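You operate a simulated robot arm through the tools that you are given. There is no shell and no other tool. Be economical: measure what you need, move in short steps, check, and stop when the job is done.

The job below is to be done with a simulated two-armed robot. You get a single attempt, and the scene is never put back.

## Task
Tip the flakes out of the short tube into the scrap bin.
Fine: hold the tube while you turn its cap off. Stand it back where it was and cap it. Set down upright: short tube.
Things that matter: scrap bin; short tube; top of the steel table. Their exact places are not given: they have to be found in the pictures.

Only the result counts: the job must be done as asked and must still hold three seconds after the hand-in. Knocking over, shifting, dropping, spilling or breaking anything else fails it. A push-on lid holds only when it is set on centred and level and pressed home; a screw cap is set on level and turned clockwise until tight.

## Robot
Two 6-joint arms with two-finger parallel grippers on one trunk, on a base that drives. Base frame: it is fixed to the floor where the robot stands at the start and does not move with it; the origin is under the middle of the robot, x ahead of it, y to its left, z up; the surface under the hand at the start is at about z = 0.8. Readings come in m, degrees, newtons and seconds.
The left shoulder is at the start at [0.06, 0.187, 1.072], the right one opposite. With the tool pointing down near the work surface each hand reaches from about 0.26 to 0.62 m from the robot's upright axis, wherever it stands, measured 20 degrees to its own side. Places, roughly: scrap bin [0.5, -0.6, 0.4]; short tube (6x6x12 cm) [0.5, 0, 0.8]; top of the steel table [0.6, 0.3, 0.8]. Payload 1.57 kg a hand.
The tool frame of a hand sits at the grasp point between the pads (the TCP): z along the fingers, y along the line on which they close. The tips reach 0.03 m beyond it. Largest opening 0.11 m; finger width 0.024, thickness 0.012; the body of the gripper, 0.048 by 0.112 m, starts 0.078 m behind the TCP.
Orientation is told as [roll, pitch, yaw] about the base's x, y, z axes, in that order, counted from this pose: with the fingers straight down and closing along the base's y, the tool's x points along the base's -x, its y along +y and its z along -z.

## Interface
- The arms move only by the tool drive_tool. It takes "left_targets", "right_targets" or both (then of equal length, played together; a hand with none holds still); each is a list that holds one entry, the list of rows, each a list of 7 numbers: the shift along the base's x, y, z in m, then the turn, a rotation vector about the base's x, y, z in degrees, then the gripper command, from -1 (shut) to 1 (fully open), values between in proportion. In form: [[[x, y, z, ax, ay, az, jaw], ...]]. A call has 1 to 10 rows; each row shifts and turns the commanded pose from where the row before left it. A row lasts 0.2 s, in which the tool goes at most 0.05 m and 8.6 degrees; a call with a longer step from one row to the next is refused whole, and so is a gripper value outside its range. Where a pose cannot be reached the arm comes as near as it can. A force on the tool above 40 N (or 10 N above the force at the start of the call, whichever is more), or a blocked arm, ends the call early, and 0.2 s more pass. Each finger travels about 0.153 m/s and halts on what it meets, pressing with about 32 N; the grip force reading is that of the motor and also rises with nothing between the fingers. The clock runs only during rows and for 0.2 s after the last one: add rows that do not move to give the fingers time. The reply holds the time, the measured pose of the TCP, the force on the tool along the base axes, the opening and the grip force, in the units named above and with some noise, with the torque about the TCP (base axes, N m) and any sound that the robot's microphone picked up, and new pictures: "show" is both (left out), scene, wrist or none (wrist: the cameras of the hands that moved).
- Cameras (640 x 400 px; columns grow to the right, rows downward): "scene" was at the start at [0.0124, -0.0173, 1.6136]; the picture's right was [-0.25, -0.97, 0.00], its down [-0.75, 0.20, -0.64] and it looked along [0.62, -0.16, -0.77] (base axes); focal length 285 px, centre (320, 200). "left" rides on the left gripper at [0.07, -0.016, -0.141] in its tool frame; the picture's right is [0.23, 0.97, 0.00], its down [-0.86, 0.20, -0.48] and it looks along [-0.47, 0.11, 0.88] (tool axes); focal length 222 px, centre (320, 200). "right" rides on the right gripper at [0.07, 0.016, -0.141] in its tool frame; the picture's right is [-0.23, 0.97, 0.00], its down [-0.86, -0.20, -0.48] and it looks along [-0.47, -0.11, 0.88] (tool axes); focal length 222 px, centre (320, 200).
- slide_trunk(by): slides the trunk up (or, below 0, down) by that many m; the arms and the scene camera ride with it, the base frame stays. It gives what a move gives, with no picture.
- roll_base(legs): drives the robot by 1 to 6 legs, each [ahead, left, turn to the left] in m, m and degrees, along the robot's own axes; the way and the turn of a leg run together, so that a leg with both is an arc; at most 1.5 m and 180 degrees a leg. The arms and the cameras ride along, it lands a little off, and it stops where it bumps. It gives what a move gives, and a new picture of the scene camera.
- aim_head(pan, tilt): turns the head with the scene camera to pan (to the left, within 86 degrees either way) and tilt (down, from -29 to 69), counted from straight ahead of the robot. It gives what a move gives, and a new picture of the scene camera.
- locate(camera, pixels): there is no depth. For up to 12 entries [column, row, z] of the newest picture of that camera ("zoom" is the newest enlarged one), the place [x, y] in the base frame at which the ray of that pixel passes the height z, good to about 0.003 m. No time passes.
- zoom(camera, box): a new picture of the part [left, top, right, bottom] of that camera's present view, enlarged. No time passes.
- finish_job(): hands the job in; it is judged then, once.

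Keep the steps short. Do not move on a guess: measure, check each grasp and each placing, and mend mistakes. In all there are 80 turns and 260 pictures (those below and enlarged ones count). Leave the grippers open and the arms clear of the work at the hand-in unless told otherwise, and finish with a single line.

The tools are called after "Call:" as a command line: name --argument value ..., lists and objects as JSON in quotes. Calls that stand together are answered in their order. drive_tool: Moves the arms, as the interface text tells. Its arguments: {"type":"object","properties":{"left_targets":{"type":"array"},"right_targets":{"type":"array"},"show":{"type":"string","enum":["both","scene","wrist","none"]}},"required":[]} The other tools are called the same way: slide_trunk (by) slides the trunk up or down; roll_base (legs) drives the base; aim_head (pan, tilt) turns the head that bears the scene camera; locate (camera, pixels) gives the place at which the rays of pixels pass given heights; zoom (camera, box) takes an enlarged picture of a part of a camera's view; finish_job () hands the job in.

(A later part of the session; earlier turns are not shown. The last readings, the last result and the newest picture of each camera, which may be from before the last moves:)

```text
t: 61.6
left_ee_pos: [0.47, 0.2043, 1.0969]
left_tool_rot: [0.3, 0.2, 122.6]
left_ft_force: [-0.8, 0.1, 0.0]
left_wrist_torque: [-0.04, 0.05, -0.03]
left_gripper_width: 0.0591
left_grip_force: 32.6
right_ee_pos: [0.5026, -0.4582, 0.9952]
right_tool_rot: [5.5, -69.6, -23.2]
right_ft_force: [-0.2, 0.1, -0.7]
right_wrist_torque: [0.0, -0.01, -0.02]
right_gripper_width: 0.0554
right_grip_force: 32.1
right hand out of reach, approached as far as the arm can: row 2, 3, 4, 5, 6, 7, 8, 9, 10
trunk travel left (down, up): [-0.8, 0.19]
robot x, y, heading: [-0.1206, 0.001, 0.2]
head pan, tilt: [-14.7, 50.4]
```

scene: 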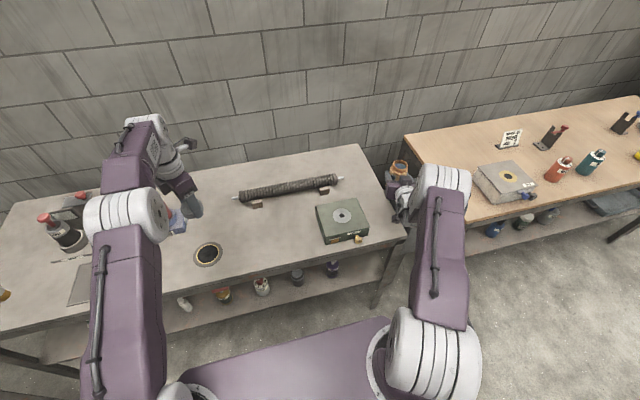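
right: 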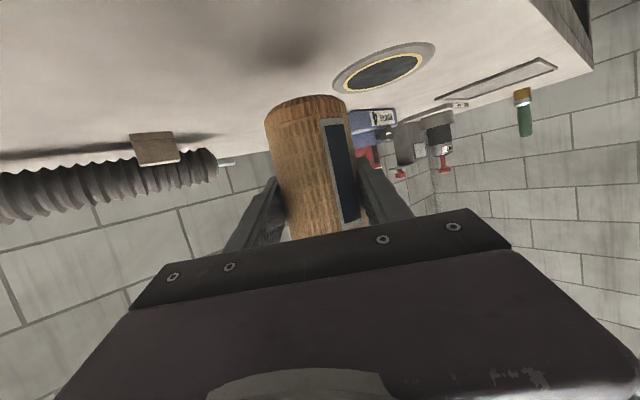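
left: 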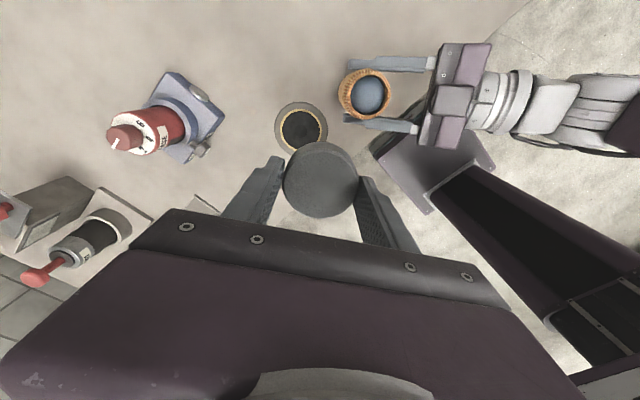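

Another 14 cm to go in y. I'll continue without any more yaw.

Call:
drive_tool --right_targets '[[[0.005, -0.015, 0, 0, 0, 0, -1], [0.005, -0.025, 0, 0, 0, 0, -1], [0.005, -0.03, 0, 0, 0, 0, -1], [0.01, -0.03, 0, 0, 0, 0, -1], [0.01, -0.03, 0, 0, 0, 0, -1], [0, -0.015, 0, 0, 0, 0, -1], [0, 0, 0, 0, 0, 0, -1]]]' --show "both"

Call:
zoom --camera "scene" --box '[350, 130, 490, 240]'

```text
t: 63.2
left_ee_pos: [0.4711, 0.2058, 1.0965]
left_tool_rot: [0.2, 0.4, 122.7]
left_ft_force: [-0.1, -0.2, -0.2]
left_wrist_torque: [-0.04, -0.01, 0.0]
left_gripper_width: 0.059
left_grip_force: 32.0
right_ee_pos: [0.5348, -0.5964, 0.9947]
right_tool_rot: [6.1, -69.5, -24.4]
right_ft_force: [0.3, -0.4, -0.6]
right_wrist_torque: [0.02, 0.02, -0.01]
right_gripper_width: 0.0553
right_grip_force: 31.9
right hand out of reach, approached as far as the arm can: row 6
trunk travel left (down, up): [-0.8, 0.19]
robot x, y, heading: [-0.1243, 0.0007, -0.1]
head pan, tilt: [-14.7, 50.4]
```

scene: 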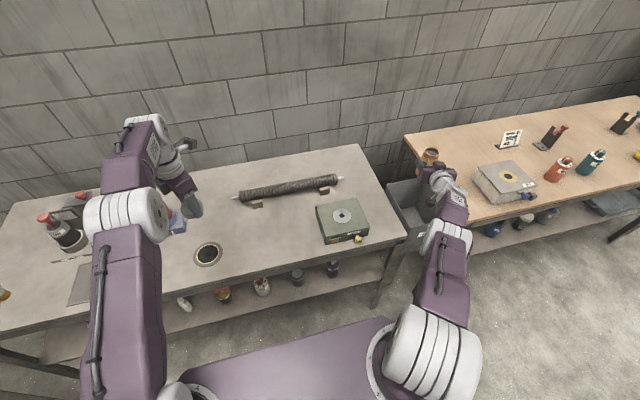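
right: 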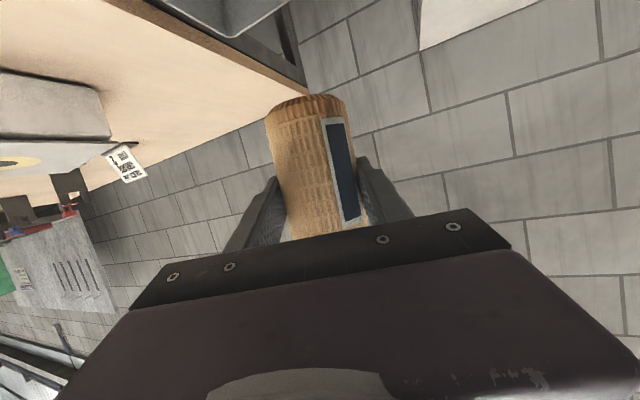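

```text
3.64 times, centred on (420, 185) of scene
```

zoom: 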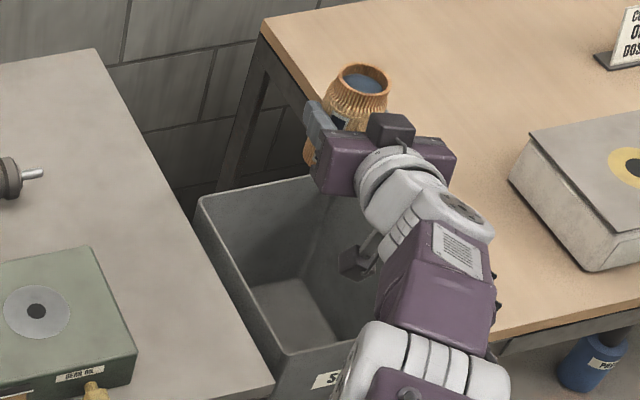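

The tube is over the bin area. I'll locate the bin rim and both table edges in this view to set the pour point.

Call:
locate --camera "zoom" --pixels '[[200, 200, 0.7], [290, 355, 0.7], [200, 200, 0.65], [290, 355, 0.65], [100, 50, 0.8], [272, 380, 0.8], [262, 30, 0.8], [490, 335, 0.8], [300, 178, 0.7], [360, 82, 1.055]]'

```text
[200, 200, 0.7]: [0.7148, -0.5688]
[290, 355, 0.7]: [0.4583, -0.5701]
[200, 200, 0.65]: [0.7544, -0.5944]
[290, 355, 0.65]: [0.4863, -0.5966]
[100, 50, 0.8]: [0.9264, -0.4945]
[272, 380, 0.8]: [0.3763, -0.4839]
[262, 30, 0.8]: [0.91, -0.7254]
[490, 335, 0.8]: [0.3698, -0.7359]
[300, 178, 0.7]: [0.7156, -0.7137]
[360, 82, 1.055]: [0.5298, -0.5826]
```

The steel table edge is at y ≈ −0.49 and the wooden one at ≈ −0.73. The bin rim runs roughly x 0.46–0.715, y −0.57 to −0.77. The arm is nearly at full stretch, so I'll move the base 4 cm ahead and 6 cm right to get room for the pour.

Call:
roll_base --legs '[[0.04, -0.06, 0]]'

Call:
drive_tool --right_targets '[[[0, 0.01, -0.01, 0, 0, 0, -1], [0, 0.01, -0.01, 0, 0, 0, -1], [0, 0.01, -0.015, 0, 0, 0, -1], [0, 0.01, -0.015, 0, 0, 0, -1], [0, 0, 0, 0, 0, 0, -1]]]' --show "scene"

```text
t: 64.2
left_ee_pos: [0.5077, 0.1471, 1.097]
left_tool_rot: [0.3, 0.6, 122.7]
left_ft_force: [-0.1, -0.3, 0.0]
left_wrist_torque: [0.0, -0.01, -0.01]
left_gripper_width: 0.059
left_grip_force: 31.9
right_ee_pos: [0.5742, -0.6547, 0.9985]
right_tool_rot: [6.2, -69.7, -24.2]
right_ft_force: [0.3, 0.0, -1.1]
right_wrist_torque: [0.01, 0.02, 0.02]
right_gripper_width: 0.0553
right_grip_force: 32.0
trunk travel left (down, up): [-0.8, 0.19]
robot x, y, heading: [-0.077, -0.0607, -0.1]
head pan, tilt: [-14.7, 50.4]
```

scene: 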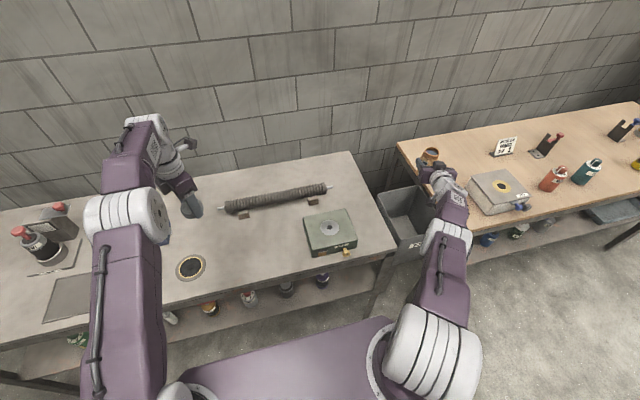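

```text
t: 65.4
left_ee_pos: [0.511, 0.1451, 1.0983]
left_tool_rot: [0.1, 0.3, 122.6]
left_ft_force: [0.1, 1.0, -0.9]
left_wrist_torque: [0.02, 0.01, -0.03]
left_gripper_width: 0.0592
left_grip_force: 31.9
right_ee_pos: [0.5755, -0.6164, 0.9456]
right_tool_rot: [6.5, -69.5, -24.6]
right_ft_force: [-0.6, 0.4, -0.4]
right_wrist_torque: [-0.01, 0.04, 0.0]
right_gripper_width: 0.0552
right_grip_force: 31.5
trunk travel left (down, up): [-0.8, 0.19]
robot x, y, heading: [-0.0777, -0.0586, 0.0]
head pan, tilt: [-14.7, 50.4]
```

scene: 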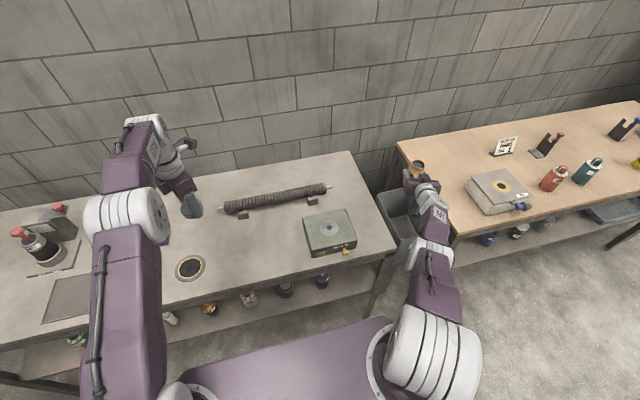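

I'll lower and centre to about (0.575, −0.587, 0.915), then start rolling about the finger direction so the mouth goes toward −y, over the bin.

Call:
drive_tool --right_targets '[[[0, 0.01, -0.01, 0, 0, 0, -1], [0, 0.01, -0.01, 0, 0, 0, -1], [0, 0.01, -0.01, 0, 0, 0, -1], [0, 0, 0, 7.6, -2.47, 0, -1], [0, 0, 0, 7.6, -2.47, 0, -1], [0, 0, 0, 7.6, -2.47, 0, -1], [0, 0, 0, 7.6, -2.47, 0, -1]]]' --show "scene"

Call:
zoom --camera "scene" --box '[350, 130, 490, 240]'

```text
t: 67.0
left_ee_pos: [0.5092, 0.145, 1.0969]
left_tool_rot: [0.1, 0.3, 122.7]
left_ft_force: [0.0, 0.5, 0.4]
left_wrist_torque: [0.03, -0.04, -0.01]
left_gripper_width: 0.0592
left_grip_force: 32.4
right_ee_pos: [0.5579, -0.5899, 0.9302]
right_tool_rot: [62.6, -50.6, -74.8]
right_ft_force: [0.1, 0.3, -0.9]
right_wrist_torque: [-0.02, 0.03, 0.02]
right_gripper_width: 0.0554
right_grip_force: 31.9
right hand out of reach, approached as far as the arm can: row 5, 6, 7
trunk travel left (down, up): [-0.8, 0.19]
robot x, y, heading: [-0.0778, -0.0597, 0.0]
head pan, tilt: [-14.7, 50.4]
```

scene: 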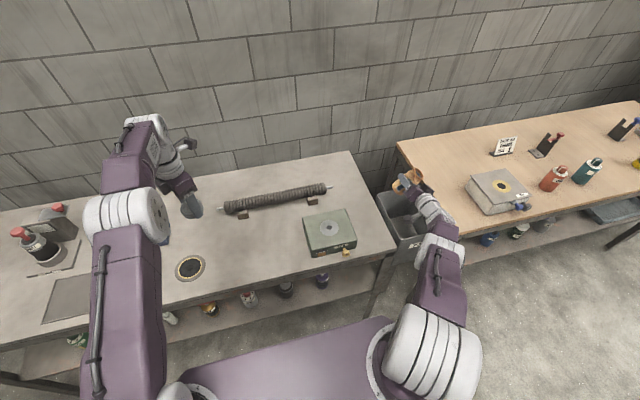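

```text
3.64 times, centred on (420, 185) of scene
```

zoom: 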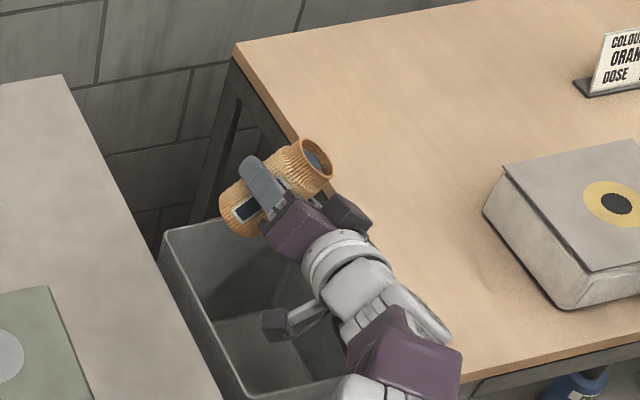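

It's tilted 34° with the mouth over the bin. A limit crept in, so I'll try a few more rows and see whether it gets further.

Call:
drive_tool --right_targets '[[[0.005, 0, 0, 7.6, -2.47, 0, -1], [0.005, 0, 0, 7.6, -2.47, 0, -1], [0.005, 0, 0, 7.6, -2.47, 0, -1], [0, 0, 0, 7.6, -2.47, 0, -1]]]' --show "none"

Call:
zoom --camera "scene" --box '[350, 130, 490, 240]'

```text
t: 68.0
left_ee_pos: [0.5096, 0.1452, 1.0968]
left_tool_rot: [0.1, 0.2, 122.7]
left_ft_force: [-0.1, 0.5, -0.2]
left_wrist_torque: [-0.02, -0.04, -0.01]
left_gripper_width: 0.0589
left_grip_force: 32.1
right_ee_pos: [0.5374, -0.5864, 0.9588]
right_tool_rot: [80.8, -22.0, -86.1]
right_ft_force: [0.5, 0.4, -1.0]
right_wrist_torque: [0.0, 0.05, -0.01]
right_gripper_width: 0.0553
right_grip_force: 32.0
right hand out of reach, approached as far as the arm can: row 1, 2, 3, 4
trunk travel left (down, up): [-0.8, 0.19]
robot x, y, heading: [-0.0773, -0.0614, -0.2]
head pan, tilt: [-14.7, 50.4]
```

```text
3.64 times, centred on (420, 185) of scene
```

zoom: 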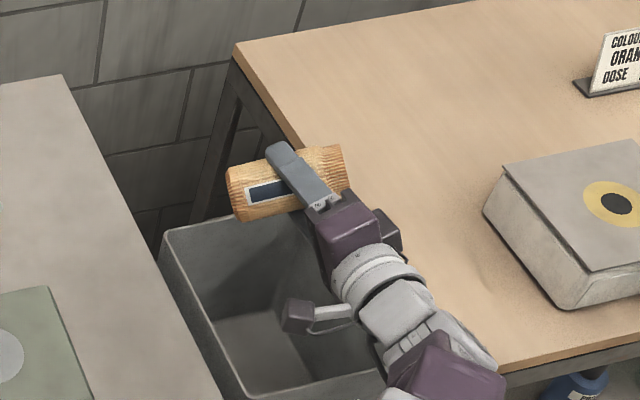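

Now it's tilted 66°, with the mouth near (0.52, −0.64) and still over the bin. I'll continue rolling.

Call:
drive_tool --right_targets '[[[0, 0, 0, 8, 0, 0, -1], [0, 0, 0, 8, 0, 0, -1], [0, 0, 0, 8, 0, 0, -1], [0, 0, 0, 8, 0, 0, -1], [0, 0, 0, 8, 0, 0, -1]]]' --show "scene"

Call:
zoom --camera "scene" --box '[350, 130, 490, 240]'

```text
t: 69.2
left_ee_pos: [0.5112, 0.145, 1.0974]
left_tool_rot: [0.2, 0.3, 122.7]
left_ft_force: [0.5, -1.4, -0.6]
left_wrist_torque: [-0.01, 0.03, 0.0]
left_gripper_width: 0.059
left_grip_force: 31.8
right_ee_pos: [0.5232, -0.5803, 0.9728]
right_tool_rot: [83.5, 17.8, -86.2]
right_ft_force: [0.3, -1.2, -1.9]
right_wrist_torque: [0.0, 0.04, 0.0]
right_gripper_width: 0.0551
right_grip_force: 32.7
right hand out of reach, approached as far as the arm can: row 1, 3, 4, 5
trunk travel left (down, up): [-0.8, 0.19]
robot x, y, heading: [-0.0753, -0.061, -0.1]
head pan, tilt: [-14.7, 50.4]
```

scene: 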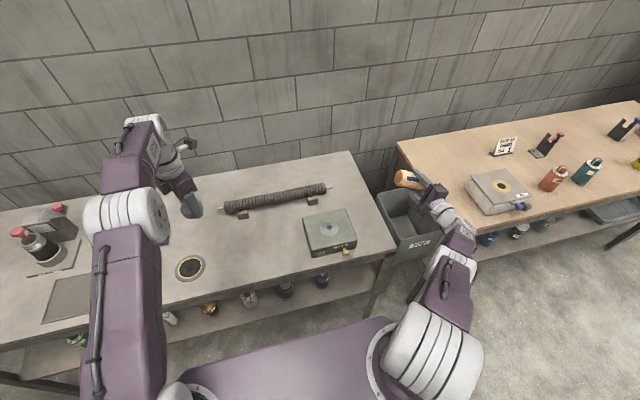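

```text
3.64 times, centred on (420, 185) of scene
```

zoom: 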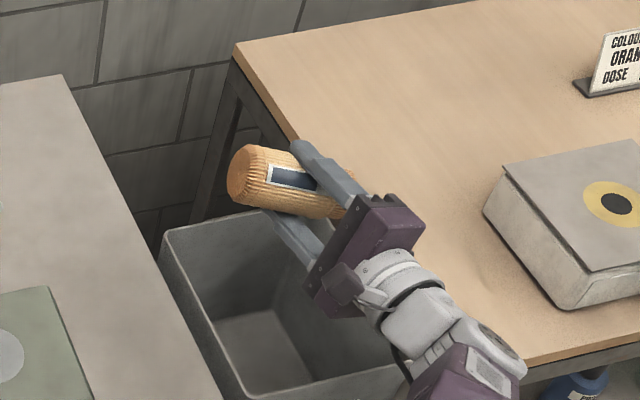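

Tilted 104°, but the mouth has drifted to x ≈ 0.506. I'll nudge the base 4 cm ahead to centre it over the bin before steepening.

Call:
roll_base --legs '[[0.045, 0, 0]]'

Call:
drive_tool --right_targets '[[[0, 0, 0, 8, 0, 0, -1], [0, 0, 0, 8, 0, 0, -1], [0, 0, 0, 8, 0, 0, -1], [0, 0, 0, 8, 0, 0, -1], [0, 0, 0, 8, 0, 0, -1], [0, 0, 0, 0, 0, 0, -1]]]' --show "none"

Call:
zoom --camera "scene" --box '[350, 130, 490, 240]'

```text
t: 70.1
left_ee_pos: [0.5497, 0.1453, 1.0991]
left_tool_rot: [-0.1, 0.4, 122.7]
left_ft_force: [-0.5, 0.0, 0.0]
left_wrist_torque: [0.0, -0.05, -0.01]
left_gripper_width: 0.0588
left_grip_force: 31.9
right_ee_pos: [0.5621, -0.5791, 0.9757]
right_tool_rot: [83.8, 17.8, -86.2]
right_ft_force: [-0.6, 0.5, -0.5]
right_wrist_torque: [-0.02, 0.07, -0.01]
right_gripper_width: 0.0556
right_grip_force: 32.1
trunk travel left (down, up): [-0.8, 0.19]
robot x, y, heading: [-0.0331, -0.0572, 0.1]
head pan, tilt: [-14.7, 50.4]
```

scene: 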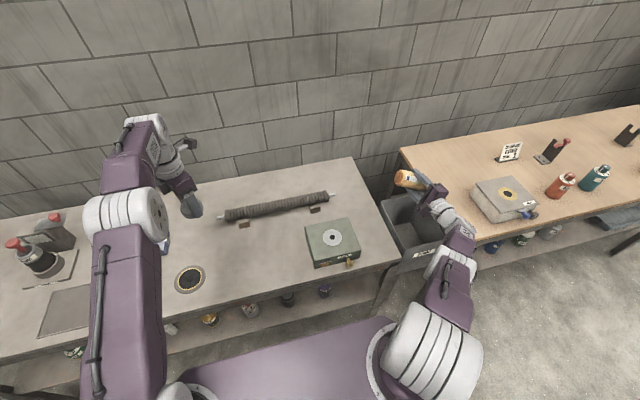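

```text
t: 71.5
left_ee_pos: [0.5547, 0.1435, 1.0964]
left_tool_rot: [0.1, 0.3, 122.7]
left_ft_force: [-0.7, 0.1, 0.0]
left_wrist_torque: [-0.03, 0.03, -0.01]
left_gripper_width: 0.0588
left_grip_force: 31.8
right_ee_pos: [0.5562, -0.5724, 0.9836]
right_tool_rot: [87.9, 57.6, -83.5]
right_ft_force: [0.0, 0.0, -1.3]
right_wrist_torque: [-0.02, 0.06, 0.0]
right_gripper_width: 0.0553
right_grip_force: 32.1
right hand out of reach, approached as far as the arm can: row 1, 2, 3, 5
trunk travel left (down, up): [-0.8, 0.19]
robot x, y, heading: [-0.0336, -0.0625, -0.1]
head pan, tilt: [-14.7, 50.4]
```

```text
3.64 times, centred on (420, 185) of scene
```

zoom: 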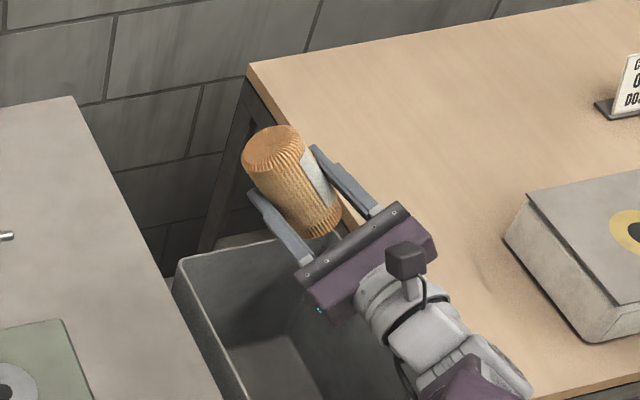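

Tilted about 145°. I'll turn it nearly upside down and give a few small shakes.

Call:
drive_tool --right_targets '[[[0, 0, 0, 8, 0, 0, -1], [0, 0, 0, 8, 0, 0, -1], [0, 0, 0, 8, 0, 0, -1], [0, 0, -0.015, 0, 0, 0, -1], [0, 0, 0.015, 0, 0, 0, -1], [0, 0, -0.015, 0, 0, 0, -1], [0, 0, 0.015, 0, 0, 0, -1], [0, 0, -0.015, 0, 0, 0, -1], [0, 0, 0.015, 0, 0, 0, -1], [0, 0, 0, 0, 0, 0, -1]]]' --show "wrist"

Call:
zoom --camera "scene" --box '[350, 150, 490, 260]'

```text
t: 73.7
left_ee_pos: [0.555, 0.1448, 1.0961]
left_tool_rot: [0.1, 0.2, 122.8]
left_ft_force: [-0.1, 1.2, 0.4]
left_wrist_torque: [-0.01, -0.01, 0.0]
left_gripper_width: 0.0588
left_grip_force: 31.7
right_ee_pos: [0.5487, -0.5675, 1.0008]
right_tool_rot: [105.5, 81.1, -66.5]
right_ft_force: [0.3, 0.0, -0.7]
right_wrist_torque: [0.01, 0.01, -0.02]
right_gripper_width: 0.0554
right_grip_force: 32.4
right hand out of reach, approached as far as the arm can: row 2, 4, 5, 6
trunk travel left (down, up): [-0.8, 0.19]
robot x, y, heading: [-0.034, -0.0643, -0.2]
head pan, tilt: [-14.7, 50.4]
```

right: 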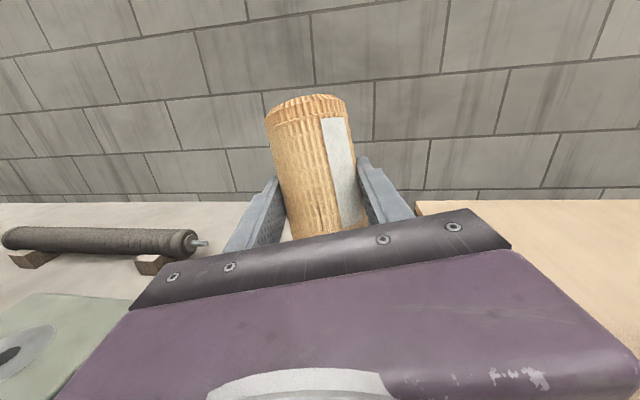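

```text
3.64 times, centred on (420, 205) of scene
```

zoom: 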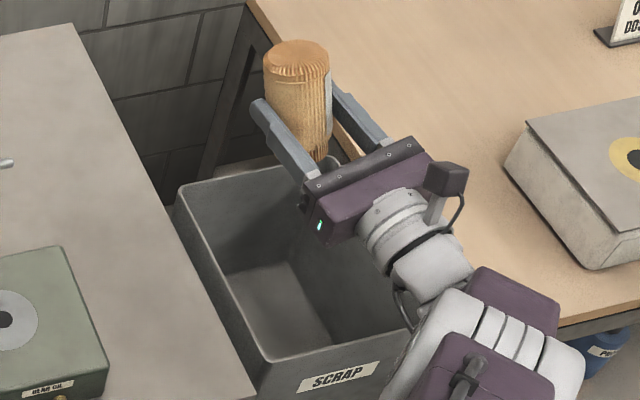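

Nothing has landed on either table as far as I can see. Fully inverted, the mouth sits close to the bin's left rim, so I'll shift 4 cm toward −y, shake once more and begin rolling back.

Call:
drive_tool --right_targets '[[[0.005, -0.02, 0, 0, 0, 0, -1], [0.005, -0.02, 0, 0, 0, 0, -1], [0, 0, -0.015, 0, 0, 0, -1], [0, 0, 0.015, 0, 0, 0, -1], [0, 0, -0.015, 0, 0, 0, -1], [0, 0, 0.015, 0, 0, 0, -1], [0, 0, 0, 0, 0, 0, -1]]]' --show "none"

Call:
aim_head --pan -45 --tilt 50

Call:
zoom --camera "scene" --box '[160, 100, 400, 300]'

```text
t: 75.3
left_ee_pos: [0.5541, 0.1447, 1.0969]
left_tool_rot: [0.1, 0.3, 122.7]
left_ft_force: [0.1, -0.2, -0.4]
left_wrist_torque: [-0.01, 0.0, -0.02]
left_gripper_width: 0.0588
left_grip_force: 31.6
right_ee_pos: [0.5413, -0.5891, 1.0195]
right_tool_rot: [105.6, 81.2, -66.6]
right_ft_force: [0.7, 0.0, -0.9]
right_wrist_torque: [0.01, 0.01, -0.02]
right_gripper_width: 0.0554
right_grip_force: 32.1
right hand out of reach, approached as far as the arm can: row 1, 2, 3
trunk travel left (down, up): [-0.8, 0.19]
robot x, y, heading: [-0.0345, -0.0608, 0.2]
head pan, tilt: [-14.7, 50.4]
```

```text
t: 76.2
left_ee_pos: [0.5552, 0.144, 1.0971]
left_tool_rot: [0.1, 0.3, 122.6]
left_ft_force: [0.8, 0.6, 0.0]
left_wrist_torque: [-0.01, 0.0, 0.01]
left_gripper_width: 0.0589
left_grip_force: 32.2
right_ee_pos: [0.5396, -0.5882, 1.0191]
right_tool_rot: [105.5, 81.1, -66.5]
right_ft_force: [0.7, 0.3, 0.1]
right_wrist_torque: [0.0, -0.01, -0.01]
right_gripper_width: 0.0554
right_grip_force: 31.8
trunk travel left (down, up): [-0.8, 0.19]
robot x, y, heading: [-0.0322, -0.0606, -0.0]
head pan, tilt: [-45.0, 50.0]
```

scene: 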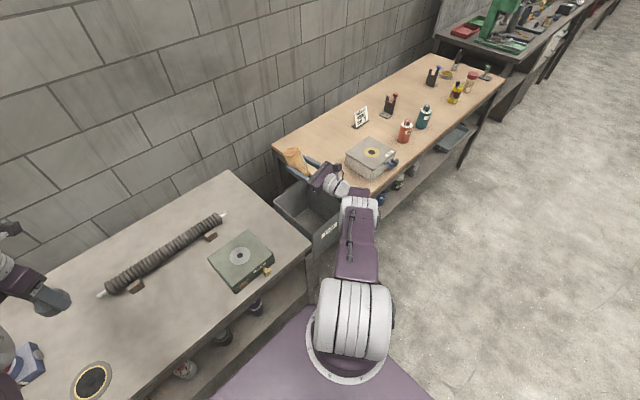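

```text
2.00 times, centred on (280, 200) of scene
```

zoom: 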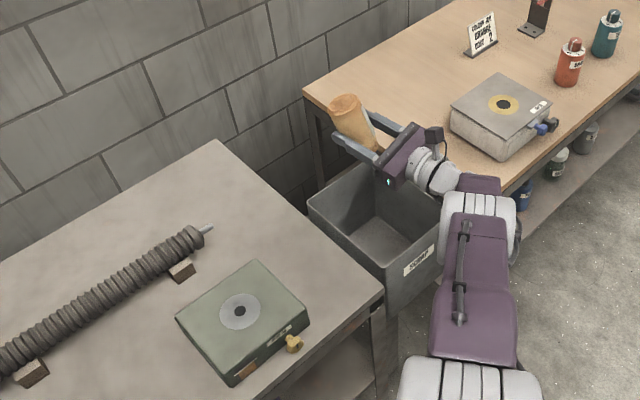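

Call:
zoom --camera "scene" --box '[260, 130, 350, 250]'

Call:
locate --camera "scene" --pixels '[[274, 200, 0.7], [313, 243, 0.7], [274, 145, 0.8], [308, 166, 1.03], [228, 170, 0.8], [309, 243, 0.8]]'

```text
3.33 times, centred on (305, 190) of scene
```

zoom: 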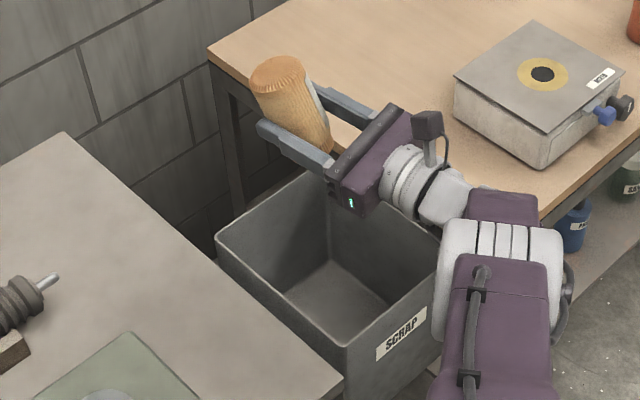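

```text
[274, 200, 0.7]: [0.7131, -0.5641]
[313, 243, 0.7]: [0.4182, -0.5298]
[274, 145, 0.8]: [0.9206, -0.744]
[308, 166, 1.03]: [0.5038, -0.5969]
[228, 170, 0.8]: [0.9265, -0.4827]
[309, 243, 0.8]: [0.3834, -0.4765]
```

I see no flakes anywhere yet. I'll check what bin-floor area is visible, then turn the tube back enough to look inside.

Call:
locate --camera "scene" --pixels '[[311, 219, 0.45], [305, 209, 0.45], [322, 225, 0.45], [325, 215, 0.45]]'

Call:
drive_tool --right_targets '[[[0, -0.005, 0, -8, 0, 0, -1], [0, -0.005, 0, -8, 0, 0, -1], [0, 0, 0, -8, 0, 0, -1], [0, 0, 0, -8, 0, 0, -1], [0, 0, 0, -8, 0, 0, -1], [0, 0, 0, -8, 0, 0, -1], [0, 0, 0, -8, 0, 0, -1], [0, 0, 0, -8, 0, 0, -1], [0, 0, 0, -8, 0, 0, -1], [0, 0, 0, -8, 0, 0, -1]]]' --show "scene"

Call:
zoom --camera "scene" --box '[260, 130, 350, 250]'

```text
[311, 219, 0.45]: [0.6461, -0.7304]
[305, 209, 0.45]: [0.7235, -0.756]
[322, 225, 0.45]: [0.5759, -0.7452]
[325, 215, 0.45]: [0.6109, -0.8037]
```

```text
t: 78.4
left_ee_pos: [0.5546, 0.1447, 1.0969]
left_tool_rot: [0.1, 0.2, 122.7]
left_ft_force: [0.2, 0.1, 0.3]
left_wrist_torque: [0.0, 0.01, 0.05]
left_gripper_width: 0.0588
left_grip_force: 32.0
right_ee_pos: [0.5399, -0.5991, 1.0184]
right_tool_rot: [82.4, 1.6, -86.4]
right_ft_force: [0.0, -0.7, -0.5]
right_wrist_torque: [-0.04, 0.0, -0.01]
right_gripper_width: 0.0556
right_grip_force: 32.0
trunk travel left (down, up): [-0.8, 0.19]
robot x, y, heading: [-0.0337, -0.0616, -0.1]
head pan, tilt: [-45.0, 50.0]
```

scene: 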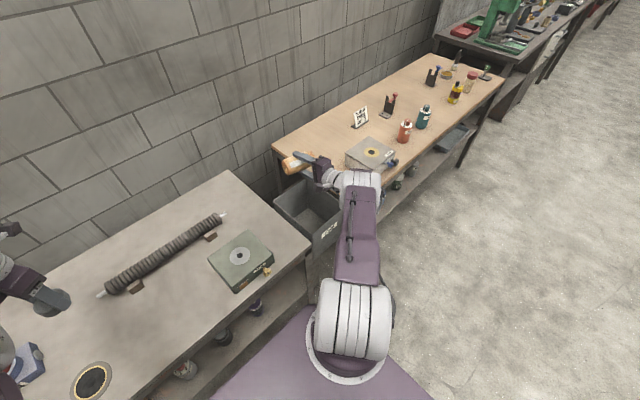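

```text
3.33 times, centred on (305, 190) of scene
```

zoom: 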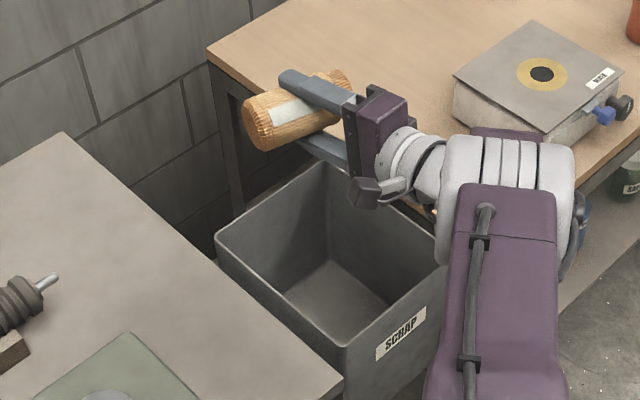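

The part of the bin floor below the mouth is hidden from here. I'll roll the tube back near upright, still over the bin, to look inside.

Call:
drive_tool --right_targets '[[[0, 0, 0, -8, 0, 0, -1], [0, 0, 0, -8, 0, 0, -1], [0, 0, 0, -8, 0, 0, -1], [0, 0, 0, -8, 0, 0, -1], [0, 0, 0, -8, 1, 0, -1], [0, 0, 0, -8, 1, 0, -1], [0, 0, 0, -8, 1, 0, -1], [0, 0, 0, -8, 1, 0, -1], [0, 0, 0, -8, 1, 0, -1], [0, 0, 0, 0, 0, 0, -1]]]' --show "scene"

Call:
zoom --camera "scene" --box '[260, 110, 350, 210]'

```text
t: 80.6
left_ee_pos: [0.5552, 0.1451, 1.0962]
left_tool_rot: [0.1, 0.3, 122.7]
left_ft_force: [0.4, -0.2, 0.6]
left_wrist_torque: [0.01, 0.01, 0.01]
left_gripper_width: 0.0589
left_grip_force: 32.6
right_ee_pos: [0.54, -0.5996, 1.0193]
right_tool_rot: [59.9, -68.7, -69.5]
right_ft_force: [0.8, 0.1, -1.5]
right_wrist_torque: [0.0, 0.05, -0.02]
right_gripper_width: 0.0553
right_grip_force: 32.2
trunk travel left (down, up): [-0.8, 0.19]
robot x, y, heading: [-0.0337, -0.0576, 0.1]
head pan, tilt: [-45.0, 50.0]
```

scene: 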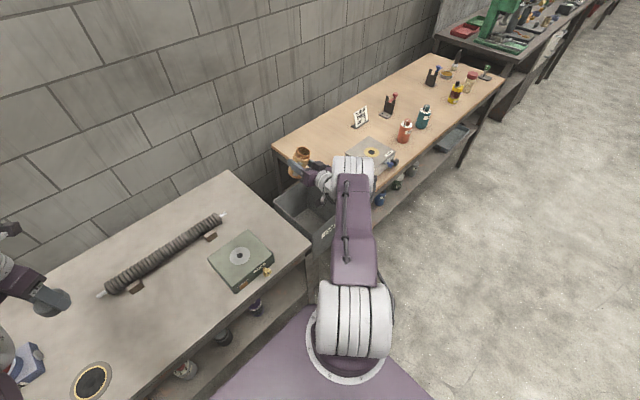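

```text
4.00 times, centred on (305, 160) of scene
```

zoom: 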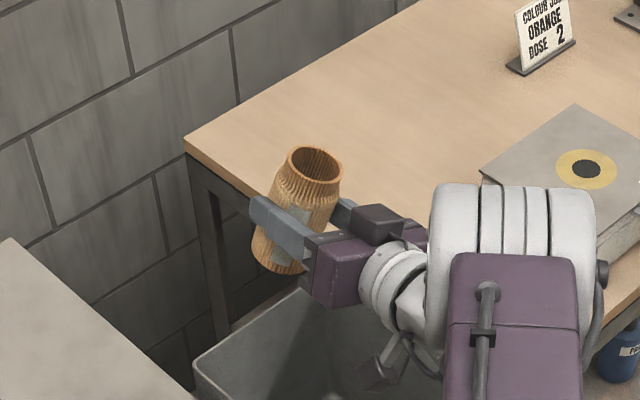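

The tube is empty. I'll correct the remaining 20° tilt, check the bin, then drive the base back to where it was.

Call:
drive_tool --right_targets '[[[0, 0, 0, -5.3, 4.2, 0, -1], [0, 0, 0, -5.3, 4.2, 0, -1], [0, 0, 0, -5.3, 4.2, 0, -1], [0, 0, 0, 0, 0, 0, -1]]]' --show "none"

Call:
roll_base --legs '[[-0.085, 0.06, 0]]'

Call:
zoom --camera "scene" --box '[240, 110, 360, 260]'

```text
t: 81.6
left_ee_pos: [0.5544, 0.1433, 1.0967]
left_tool_rot: [0.1, 0.2, 122.8]
left_ft_force: [-0.3, 0.4, 0.0]
left_wrist_torque: [0.0, 0.0, -0.01]
left_gripper_width: 0.0589
left_grip_force: 31.8
right_ee_pos: [0.5403, -0.5993, 1.0194]
right_tool_rot: [0.2, -69.7, -13.0]
right_ft_force: [-0.2, -0.1, -0.2]
right_wrist_torque: [0.01, 0.02, -0.05]
right_gripper_width: 0.0554
right_grip_force: 31.8
trunk travel left (down, up): [-0.8, 0.19]
robot x, y, heading: [-0.0328, -0.0623, -0.1]
head pan, tilt: [-45.0, 50.0]
```

```text
t: 82.8
left_ee_pos: [0.4707, 0.204, 1.0976]
left_tool_rot: [0.2, 0.2, 122.6]
left_ft_force: [0.4, 0.2, -0.2]
left_wrist_torque: [-0.02, 0.0, -0.01]
left_gripper_width: 0.0589
left_grip_force: 32.1
right_ee_pos: [0.4576, -0.5397, 1.0174]
right_tool_rot: [0.5, -69.8, -13.2]
right_ft_force: [-0.3, 0.3, -0.9]
right_wrist_torque: [0.01, -0.03, 0.03]
right_gripper_width: 0.0554
right_grip_force: 31.6
trunk travel left (down, up): [-0.8, 0.19]
robot x, y, heading: [-0.1194, 0.0011, 0.1]
head pan, tilt: [-45.0, 50.0]
```

scene: 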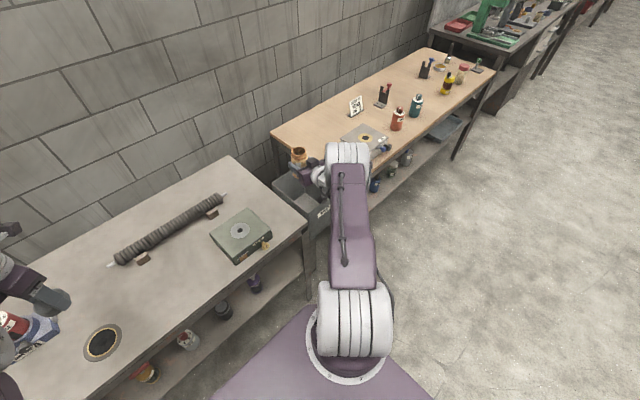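

```text
2.67 times, centred on (300, 185) of scene
```

zoom: 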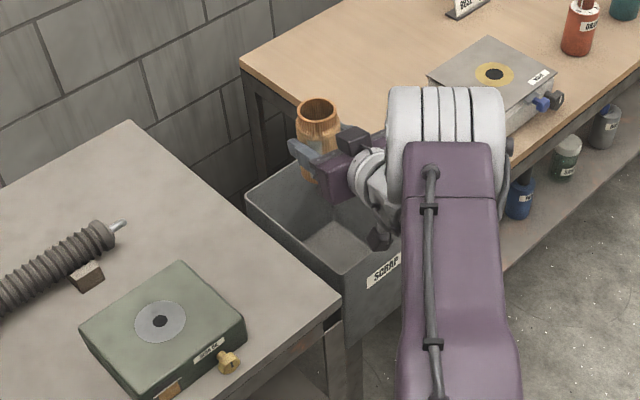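

The tube is upright and empty, and the base is back. I'll return the head to its old aim and carry the tube back along the outward path.

Call:
aim_head --pan -14.7 --tilt 50.4

Call:
drive_tool --right_targets '[[[0.015, 0.02, 0, 0, 0, 0, -1], [0.015, 0.035, 0, 0, 0, 3, -1], [0.015, 0.04, 0, 0, 0, 3, -1], [0.015, 0.04, 0, 0, 0, 3, -1], [0.015, 0.04, 0, 0, 0, 3, -1], [0.015, 0.04, 0, 0, 0, 3, -1], [0.01, 0.04, 0, 0, 0, 3, -1], [0.005, 0.04, 0, 0, 0, 3, -1], [0, 0.035, 0, 0, 0, 3, -1], [0, 0, 0, 0, 0, 0, -1]]]' --show "scene"

```text
t: 83.8
left_ee_pos: [0.47, 0.2032, 1.0967]
left_tool_rot: [0.1, 0.4, 122.7]
left_ft_force: [0.4, -0.9, 0.2]
left_wrist_torque: [-0.01, -0.01, -0.02]
left_gripper_width: 0.0588
left_grip_force: 31.9
right_ee_pos: [0.4556, -0.5401, 1.018]
right_tool_rot: [0.4, -69.7, -13.2]
right_ft_force: [-0.5, 0.5, -1.9]
right_wrist_torque: [-0.02, 0.04, 0.01]
right_gripper_width: 0.0556
right_grip_force: 32.0
trunk travel left (down, up): [-0.8, 0.19]
robot x, y, heading: [-0.1183, -0.0016, 0.1]
head pan, tilt: [-14.7, 50.4]
```

scene: 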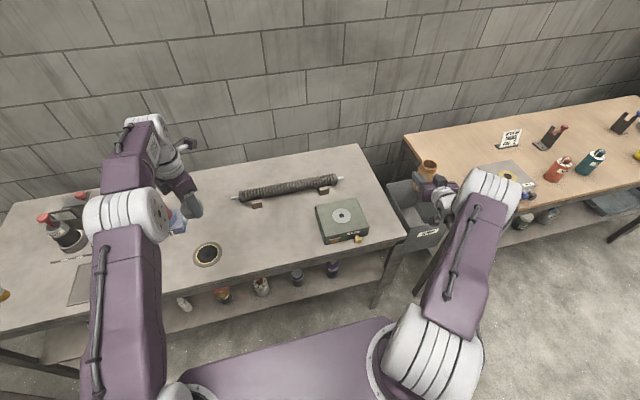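

```text
t: 86.0
left_ee_pos: [0.471, 0.2027, 1.097]
left_tool_rot: [0.0, 0.3, 122.7]
left_ft_force: [0.5, 0.7, -0.9]
left_wrist_torque: [-0.03, 0.01, 0.03]
left_gripper_width: 0.0589
left_grip_force: 32.1
right_ee_pos: [0.5599, -0.2108, 1.0182]
right_tool_rot: [0.5, -69.8, 10.8]
right_ft_force: [-0.1, -0.7, -1.1]
right_wrist_torque: [-0.01, -0.02, 0.0]
right_gripper_width: 0.0556
right_grip_force: 32.1
trunk travel left (down, up): [-0.8, 0.19]
robot x, y, heading: [-0.1186, 0.0021, 0.3]
head pan, tilt: [-14.7, 50.4]
```

scene: 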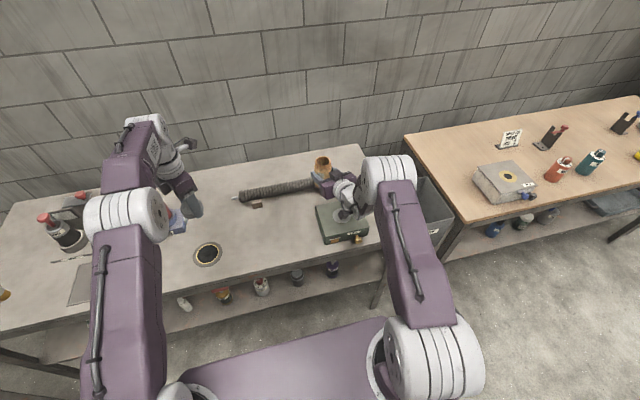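

Next I'll bring the tube back to the capping spot near (0.463, 0.12, 0.90).

Call:
drive_tool --right_targets '[[[0, 0.03, -0.012, 0, 0, 3, -1], [0, 0.036, -0.012, 0, 0, 3, -1], [-0.005, 0.036, -0.012, 0, 0, 3, -1], [-0.012, 0.036, -0.012, 0, 0, 3, -1], [-0.014, 0.036, -0.012, 0, 0, 3, -1], [-0.014, 0.036, -0.012, 0, 0, 3, -1], [-0.014, 0.036, -0.012, 0, 0, 3, -1], [-0.014, 0.036, -0.012, 0, 0, 3, -1], [-0.014, 0.036, -0.012, 0, 0, 3, -1], [-0.01, 0.014, -0.01, 0, 0, 3, -1]]]' --show "both"

Call:
zoom --camera "scene" --box '[180, 180, 300, 280]'

```text
t: 88.2
left_ee_pos: [0.47, 0.2039, 1.0967]
left_tool_rot: [0.1, 0.2, 122.7]
left_ft_force: [-0.3, 0.1, -0.3]
left_wrist_torque: [0.01, 0.01, 0.03]
left_gripper_width: 0.0589
left_grip_force: 32.2
right_ee_pos: [0.48, 0.1197, 0.9001]
right_tool_rot: [0.3, -70.0, 40.8]
right_ft_force: [-0.4, -0.8, -2.0]
right_wrist_torque: [0.03, -0.02, -0.01]
right_gripper_width: 0.0556
right_grip_force: 31.5
right hand out of reach, approached as far as the arm can: row 5, 6, 7
trunk travel left (down, up): [-0.8, 0.19]
robot x, y, heading: [-0.1208, -0.0014, 0.4]
head pan, tilt: [-14.7, 50.4]
```

scene: 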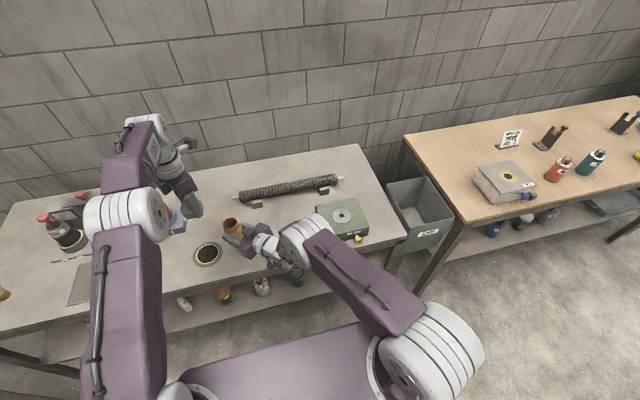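
right: 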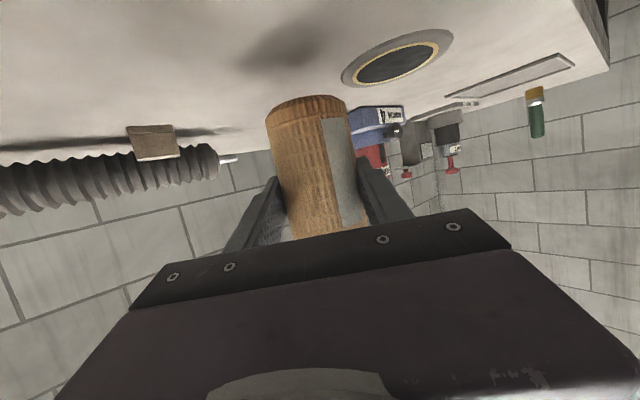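

```text
4.00 times, centred on (240, 230) of scene
```

zoom: 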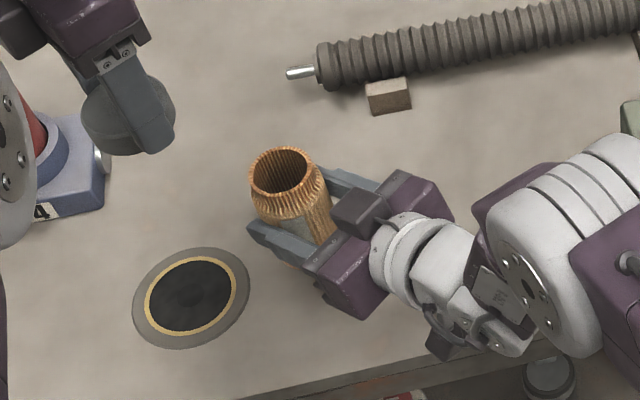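

The tube is back and its window shows it empty. I'll ease x back by about 1.5 cm so the left arm reaches comfortably, then measure the mouth centre.

Call:
drive_tool --right_targets '[[[-0.005, 0, 0, 0, 0, 0, -1], [-0.005, 0.001, 0, 0, 0, 0, -1], [-0.004, 0.001, 0, 0, 0, 0, -1], [0, 0, 0, 0, 0, 0, -1]]]' --show "scene"

Call:
zoom --camera "scene" --box '[200, 190, 280, 250]'

Call:
zoom --camera "left" --box '[240, 40, 440, 200]'

```text
t: 89.2
left_ee_pos: [0.4696, 0.2042, 1.0965]
left_tool_rot: [0.1, 0.2, 122.7]
left_ft_force: [0.1, -0.1, -0.1]
left_wrist_torque: [0.0, 0.01, 0.0]
left_gripper_width: 0.0588
left_grip_force: 31.8
right_ee_pos: [0.4718, 0.1208, 0.9]
right_tool_rot: [1.8, -69.8, 39.8]
right_ft_force: [0.6, -0.3, -0.6]
right_wrist_torque: [-0.02, 0.01, -0.02]
right_gripper_width: 0.0555
right_grip_force: 32.0
right hand out of reach, approached as far as the arm can: row 3
trunk travel left (down, up): [-0.8, 0.19]
robot x, y, heading: [-0.1183, -0.0003, 0.0]
head pan, tilt: [-14.7, 50.4]
```

scene: 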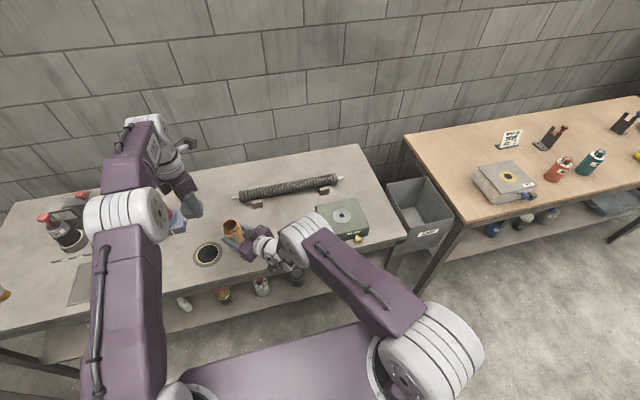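

```text
6.67 times, centred on (240, 220) of scene
```

zoom: 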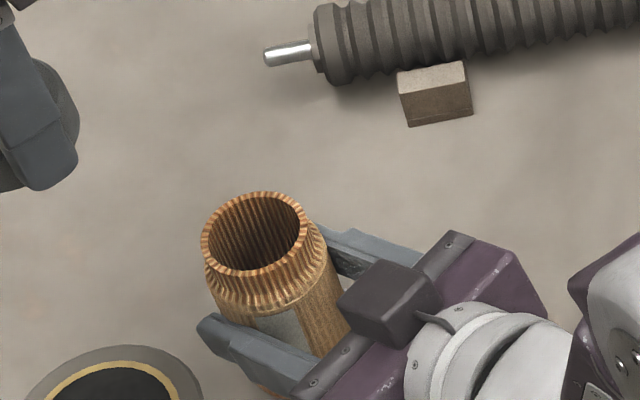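

```text
2.50 times, centred on (340, 120) of left
```

zoom: 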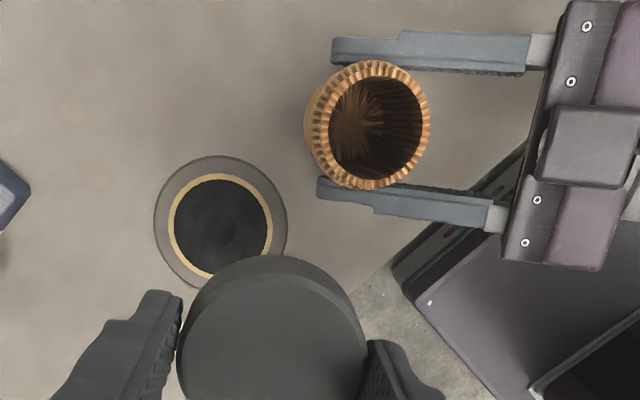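

Call:
locate --camera "left" --pixels '[[362.4, 90.4, 0.95], [362.4, 90.4, 0.96], [320.8, 180, 1.082]]'

Call:
locate --camera "scene" --pixels '[[230.4, 224.65, 0.95], [230.4, 224.65, 0.96]]'

Call:
zoom --camera "left" --box '[240, 120, 400, 220]'

```text
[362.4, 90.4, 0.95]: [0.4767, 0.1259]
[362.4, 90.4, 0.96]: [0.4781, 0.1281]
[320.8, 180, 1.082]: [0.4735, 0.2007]
```

```text
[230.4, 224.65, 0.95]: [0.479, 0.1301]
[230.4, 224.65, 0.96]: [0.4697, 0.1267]
```

```text
4.00 times, centred on (320, 170) of left
```

zoom: 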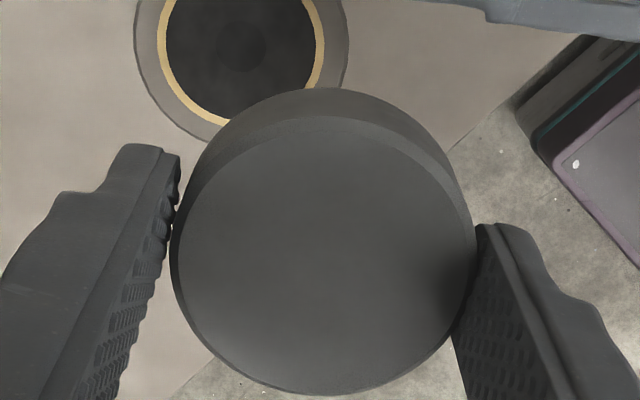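

The mouth is at about (0.477, 0.127). Using the relative hand offset at release, the left target is about (0.477, 0.126). I'll move the cap over it and turn it to about 147° for more clockwise travel.

Call:
drive_tool --left_targets '[[[0.0015, -0.01, 0, 0, 0, 0, -1], [0.0015, -0.02, 0, 0, 0, 8, -1], [0.0015, -0.02, 0, 0, 0, 8, -1], [0.0015, -0.02, 0, 0, 0, 8, -1], [0.001, -0.008, -0.01, 0, 0, 0, -1], [0, 0, -0.02, 0, 0, 0, -1], [0, 0, -0.02, 0, 0, 0, -1], [0, 0, -0.02, 0, 0, 0, -1], [0, 0, -0.02, 0, 0, 0, -1], [0, 0, 0, 0, 0, 0, -1]]]' --show "both"

Call:
zoom --camera "scene" --box '[200, 190, 280, 250]'

```text
t: 91.3
left_ee_pos: [0.4765, 0.1257, 1.0073]
left_tool_rot: [0.1, 0.2, 146.7]
left_ft_force: [0.3, 0.5, -0.2]
left_wrist_torque: [0.01, 0.03, 0.03]
left_gripper_width: 0.0587
left_grip_force: 32.4
right_ee_pos: [0.4695, 0.121, 0.9002]
right_tool_rot: [1.7, -69.8, 39.8]
right_ft_force: [-0.3, -0.6, -1.2]
right_wrist_torque: [-0.01, 0.01, -0.01]
right_gripper_width: 0.0554
right_grip_force: 32.5
trunk travel left (down, up): [-0.8, 0.19]
robot x, y, heading: [-0.1163, 0.0007, -0.2]
head pan, tilt: [-14.7, 50.4]
```

scene: 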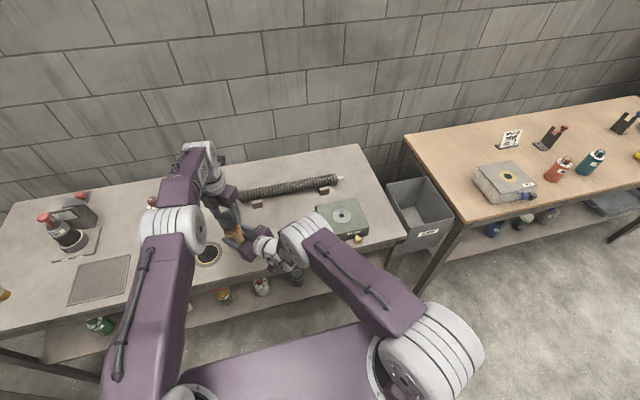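
left: 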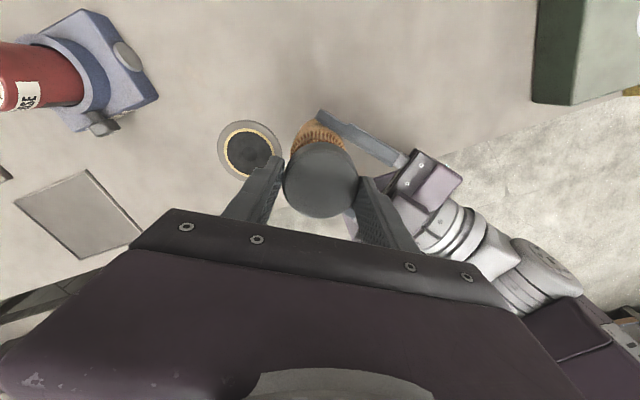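

```text
6.67 times, centred on (240, 220) of scene
```

zoom: 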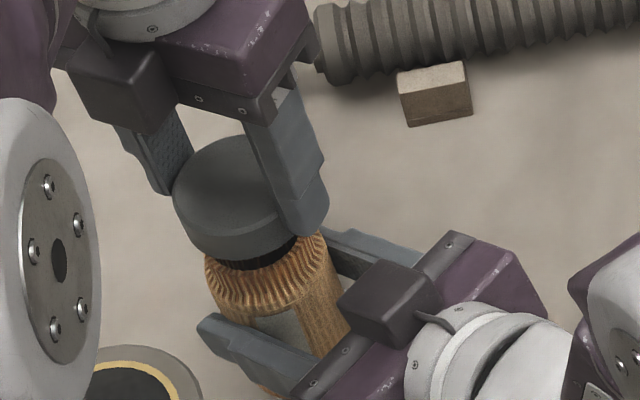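

The cap is above the mouth and looks aligned. I'll lower it slowly until I feel contact.

Call:
drive_tool --left_targets '[[[-0.0007, 0, -0.006, 0, 0, 0, -1], [0, 0, -0.006, 0, 0, 0, -1], [0, 0, -0.005, 0, 0, 0, -1], [0, 0, -0.003, 0, 0, 0, -1], [0, 0, -0.002, 0, 0, 0, -1]]]' --show "none"

Call:
zoom --camera "scene" --box '[200, 190, 280, 250]'

```text
t: 92.5
left_ee_pos: [0.4758, 0.1255, 0.9854]
left_tool_rot: [0.1, 0.3, 146.7]
left_ft_force: [0.7, -0.2, 0.5]
left_wrist_torque: [0.03, 0.01, 0.03]
left_gripper_width: 0.0589
left_grip_force: 32.4
right_ee_pos: [0.4697, 0.1205, 0.9014]
right_tool_rot: [1.8, -69.8, 39.9]
right_ft_force: [0.1, 0.2, -1.0]
right_wrist_torque: [-0.02, -0.03, -0.01]
right_gripper_width: 0.0553
right_grip_force: 31.9
trunk travel left (down, up): [-0.8, 0.19]
robot x, y, heading: [-0.1222, -0.0005, -0.2]
head pan, tilt: [-14.7, 50.4]
```

```text
6.67 times, centred on (240, 220) of scene
```

zoom: 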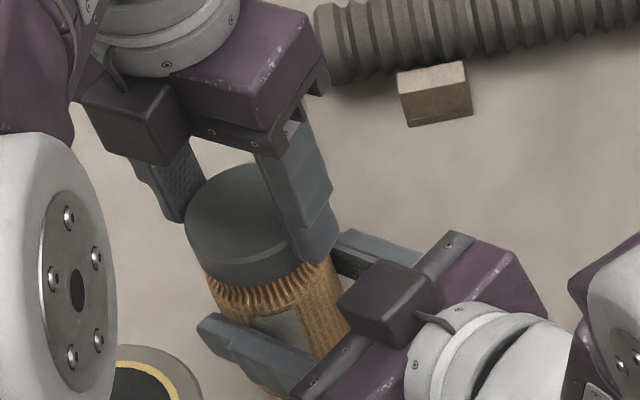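

Call:
drive_tool --left_targets '[[[0, 0, -0.002, 0, 0, 0, -1], [0, 0, -0.002, 0, 0, 0, -1], [0, 0, -0.0015, 0, 0, 0, -1]]]' --show "none"

```text
t: 93.3
left_ee_pos: [0.4767, 0.1256, 0.9802]
left_tool_rot: [0.1, 0.4, 146.7]
left_ft_force: [-7.8, -2.0, 19.0]
left_wrist_torque: [0.12, 0.02, 0.02]
left_gripper_width: 0.0584
left_grip_force: 32.4
right_ee_pos: [0.4699, 0.1195, 0.8978]
right_tool_rot: [1.9, -69.5, 39.6]
right_ft_force: [7.6, 1.8, -19.6]
right_wrist_torque: [-0.36, 0.68, -0.06]
right_gripper_width: 0.0559
right_grip_force: 32.1
trunk travel left (down, up): [-0.8, 0.19]
robot x, y, heading: [-0.117, -0.0016, -0.1]
head pan, tilt: [-14.7, 50.4]
```

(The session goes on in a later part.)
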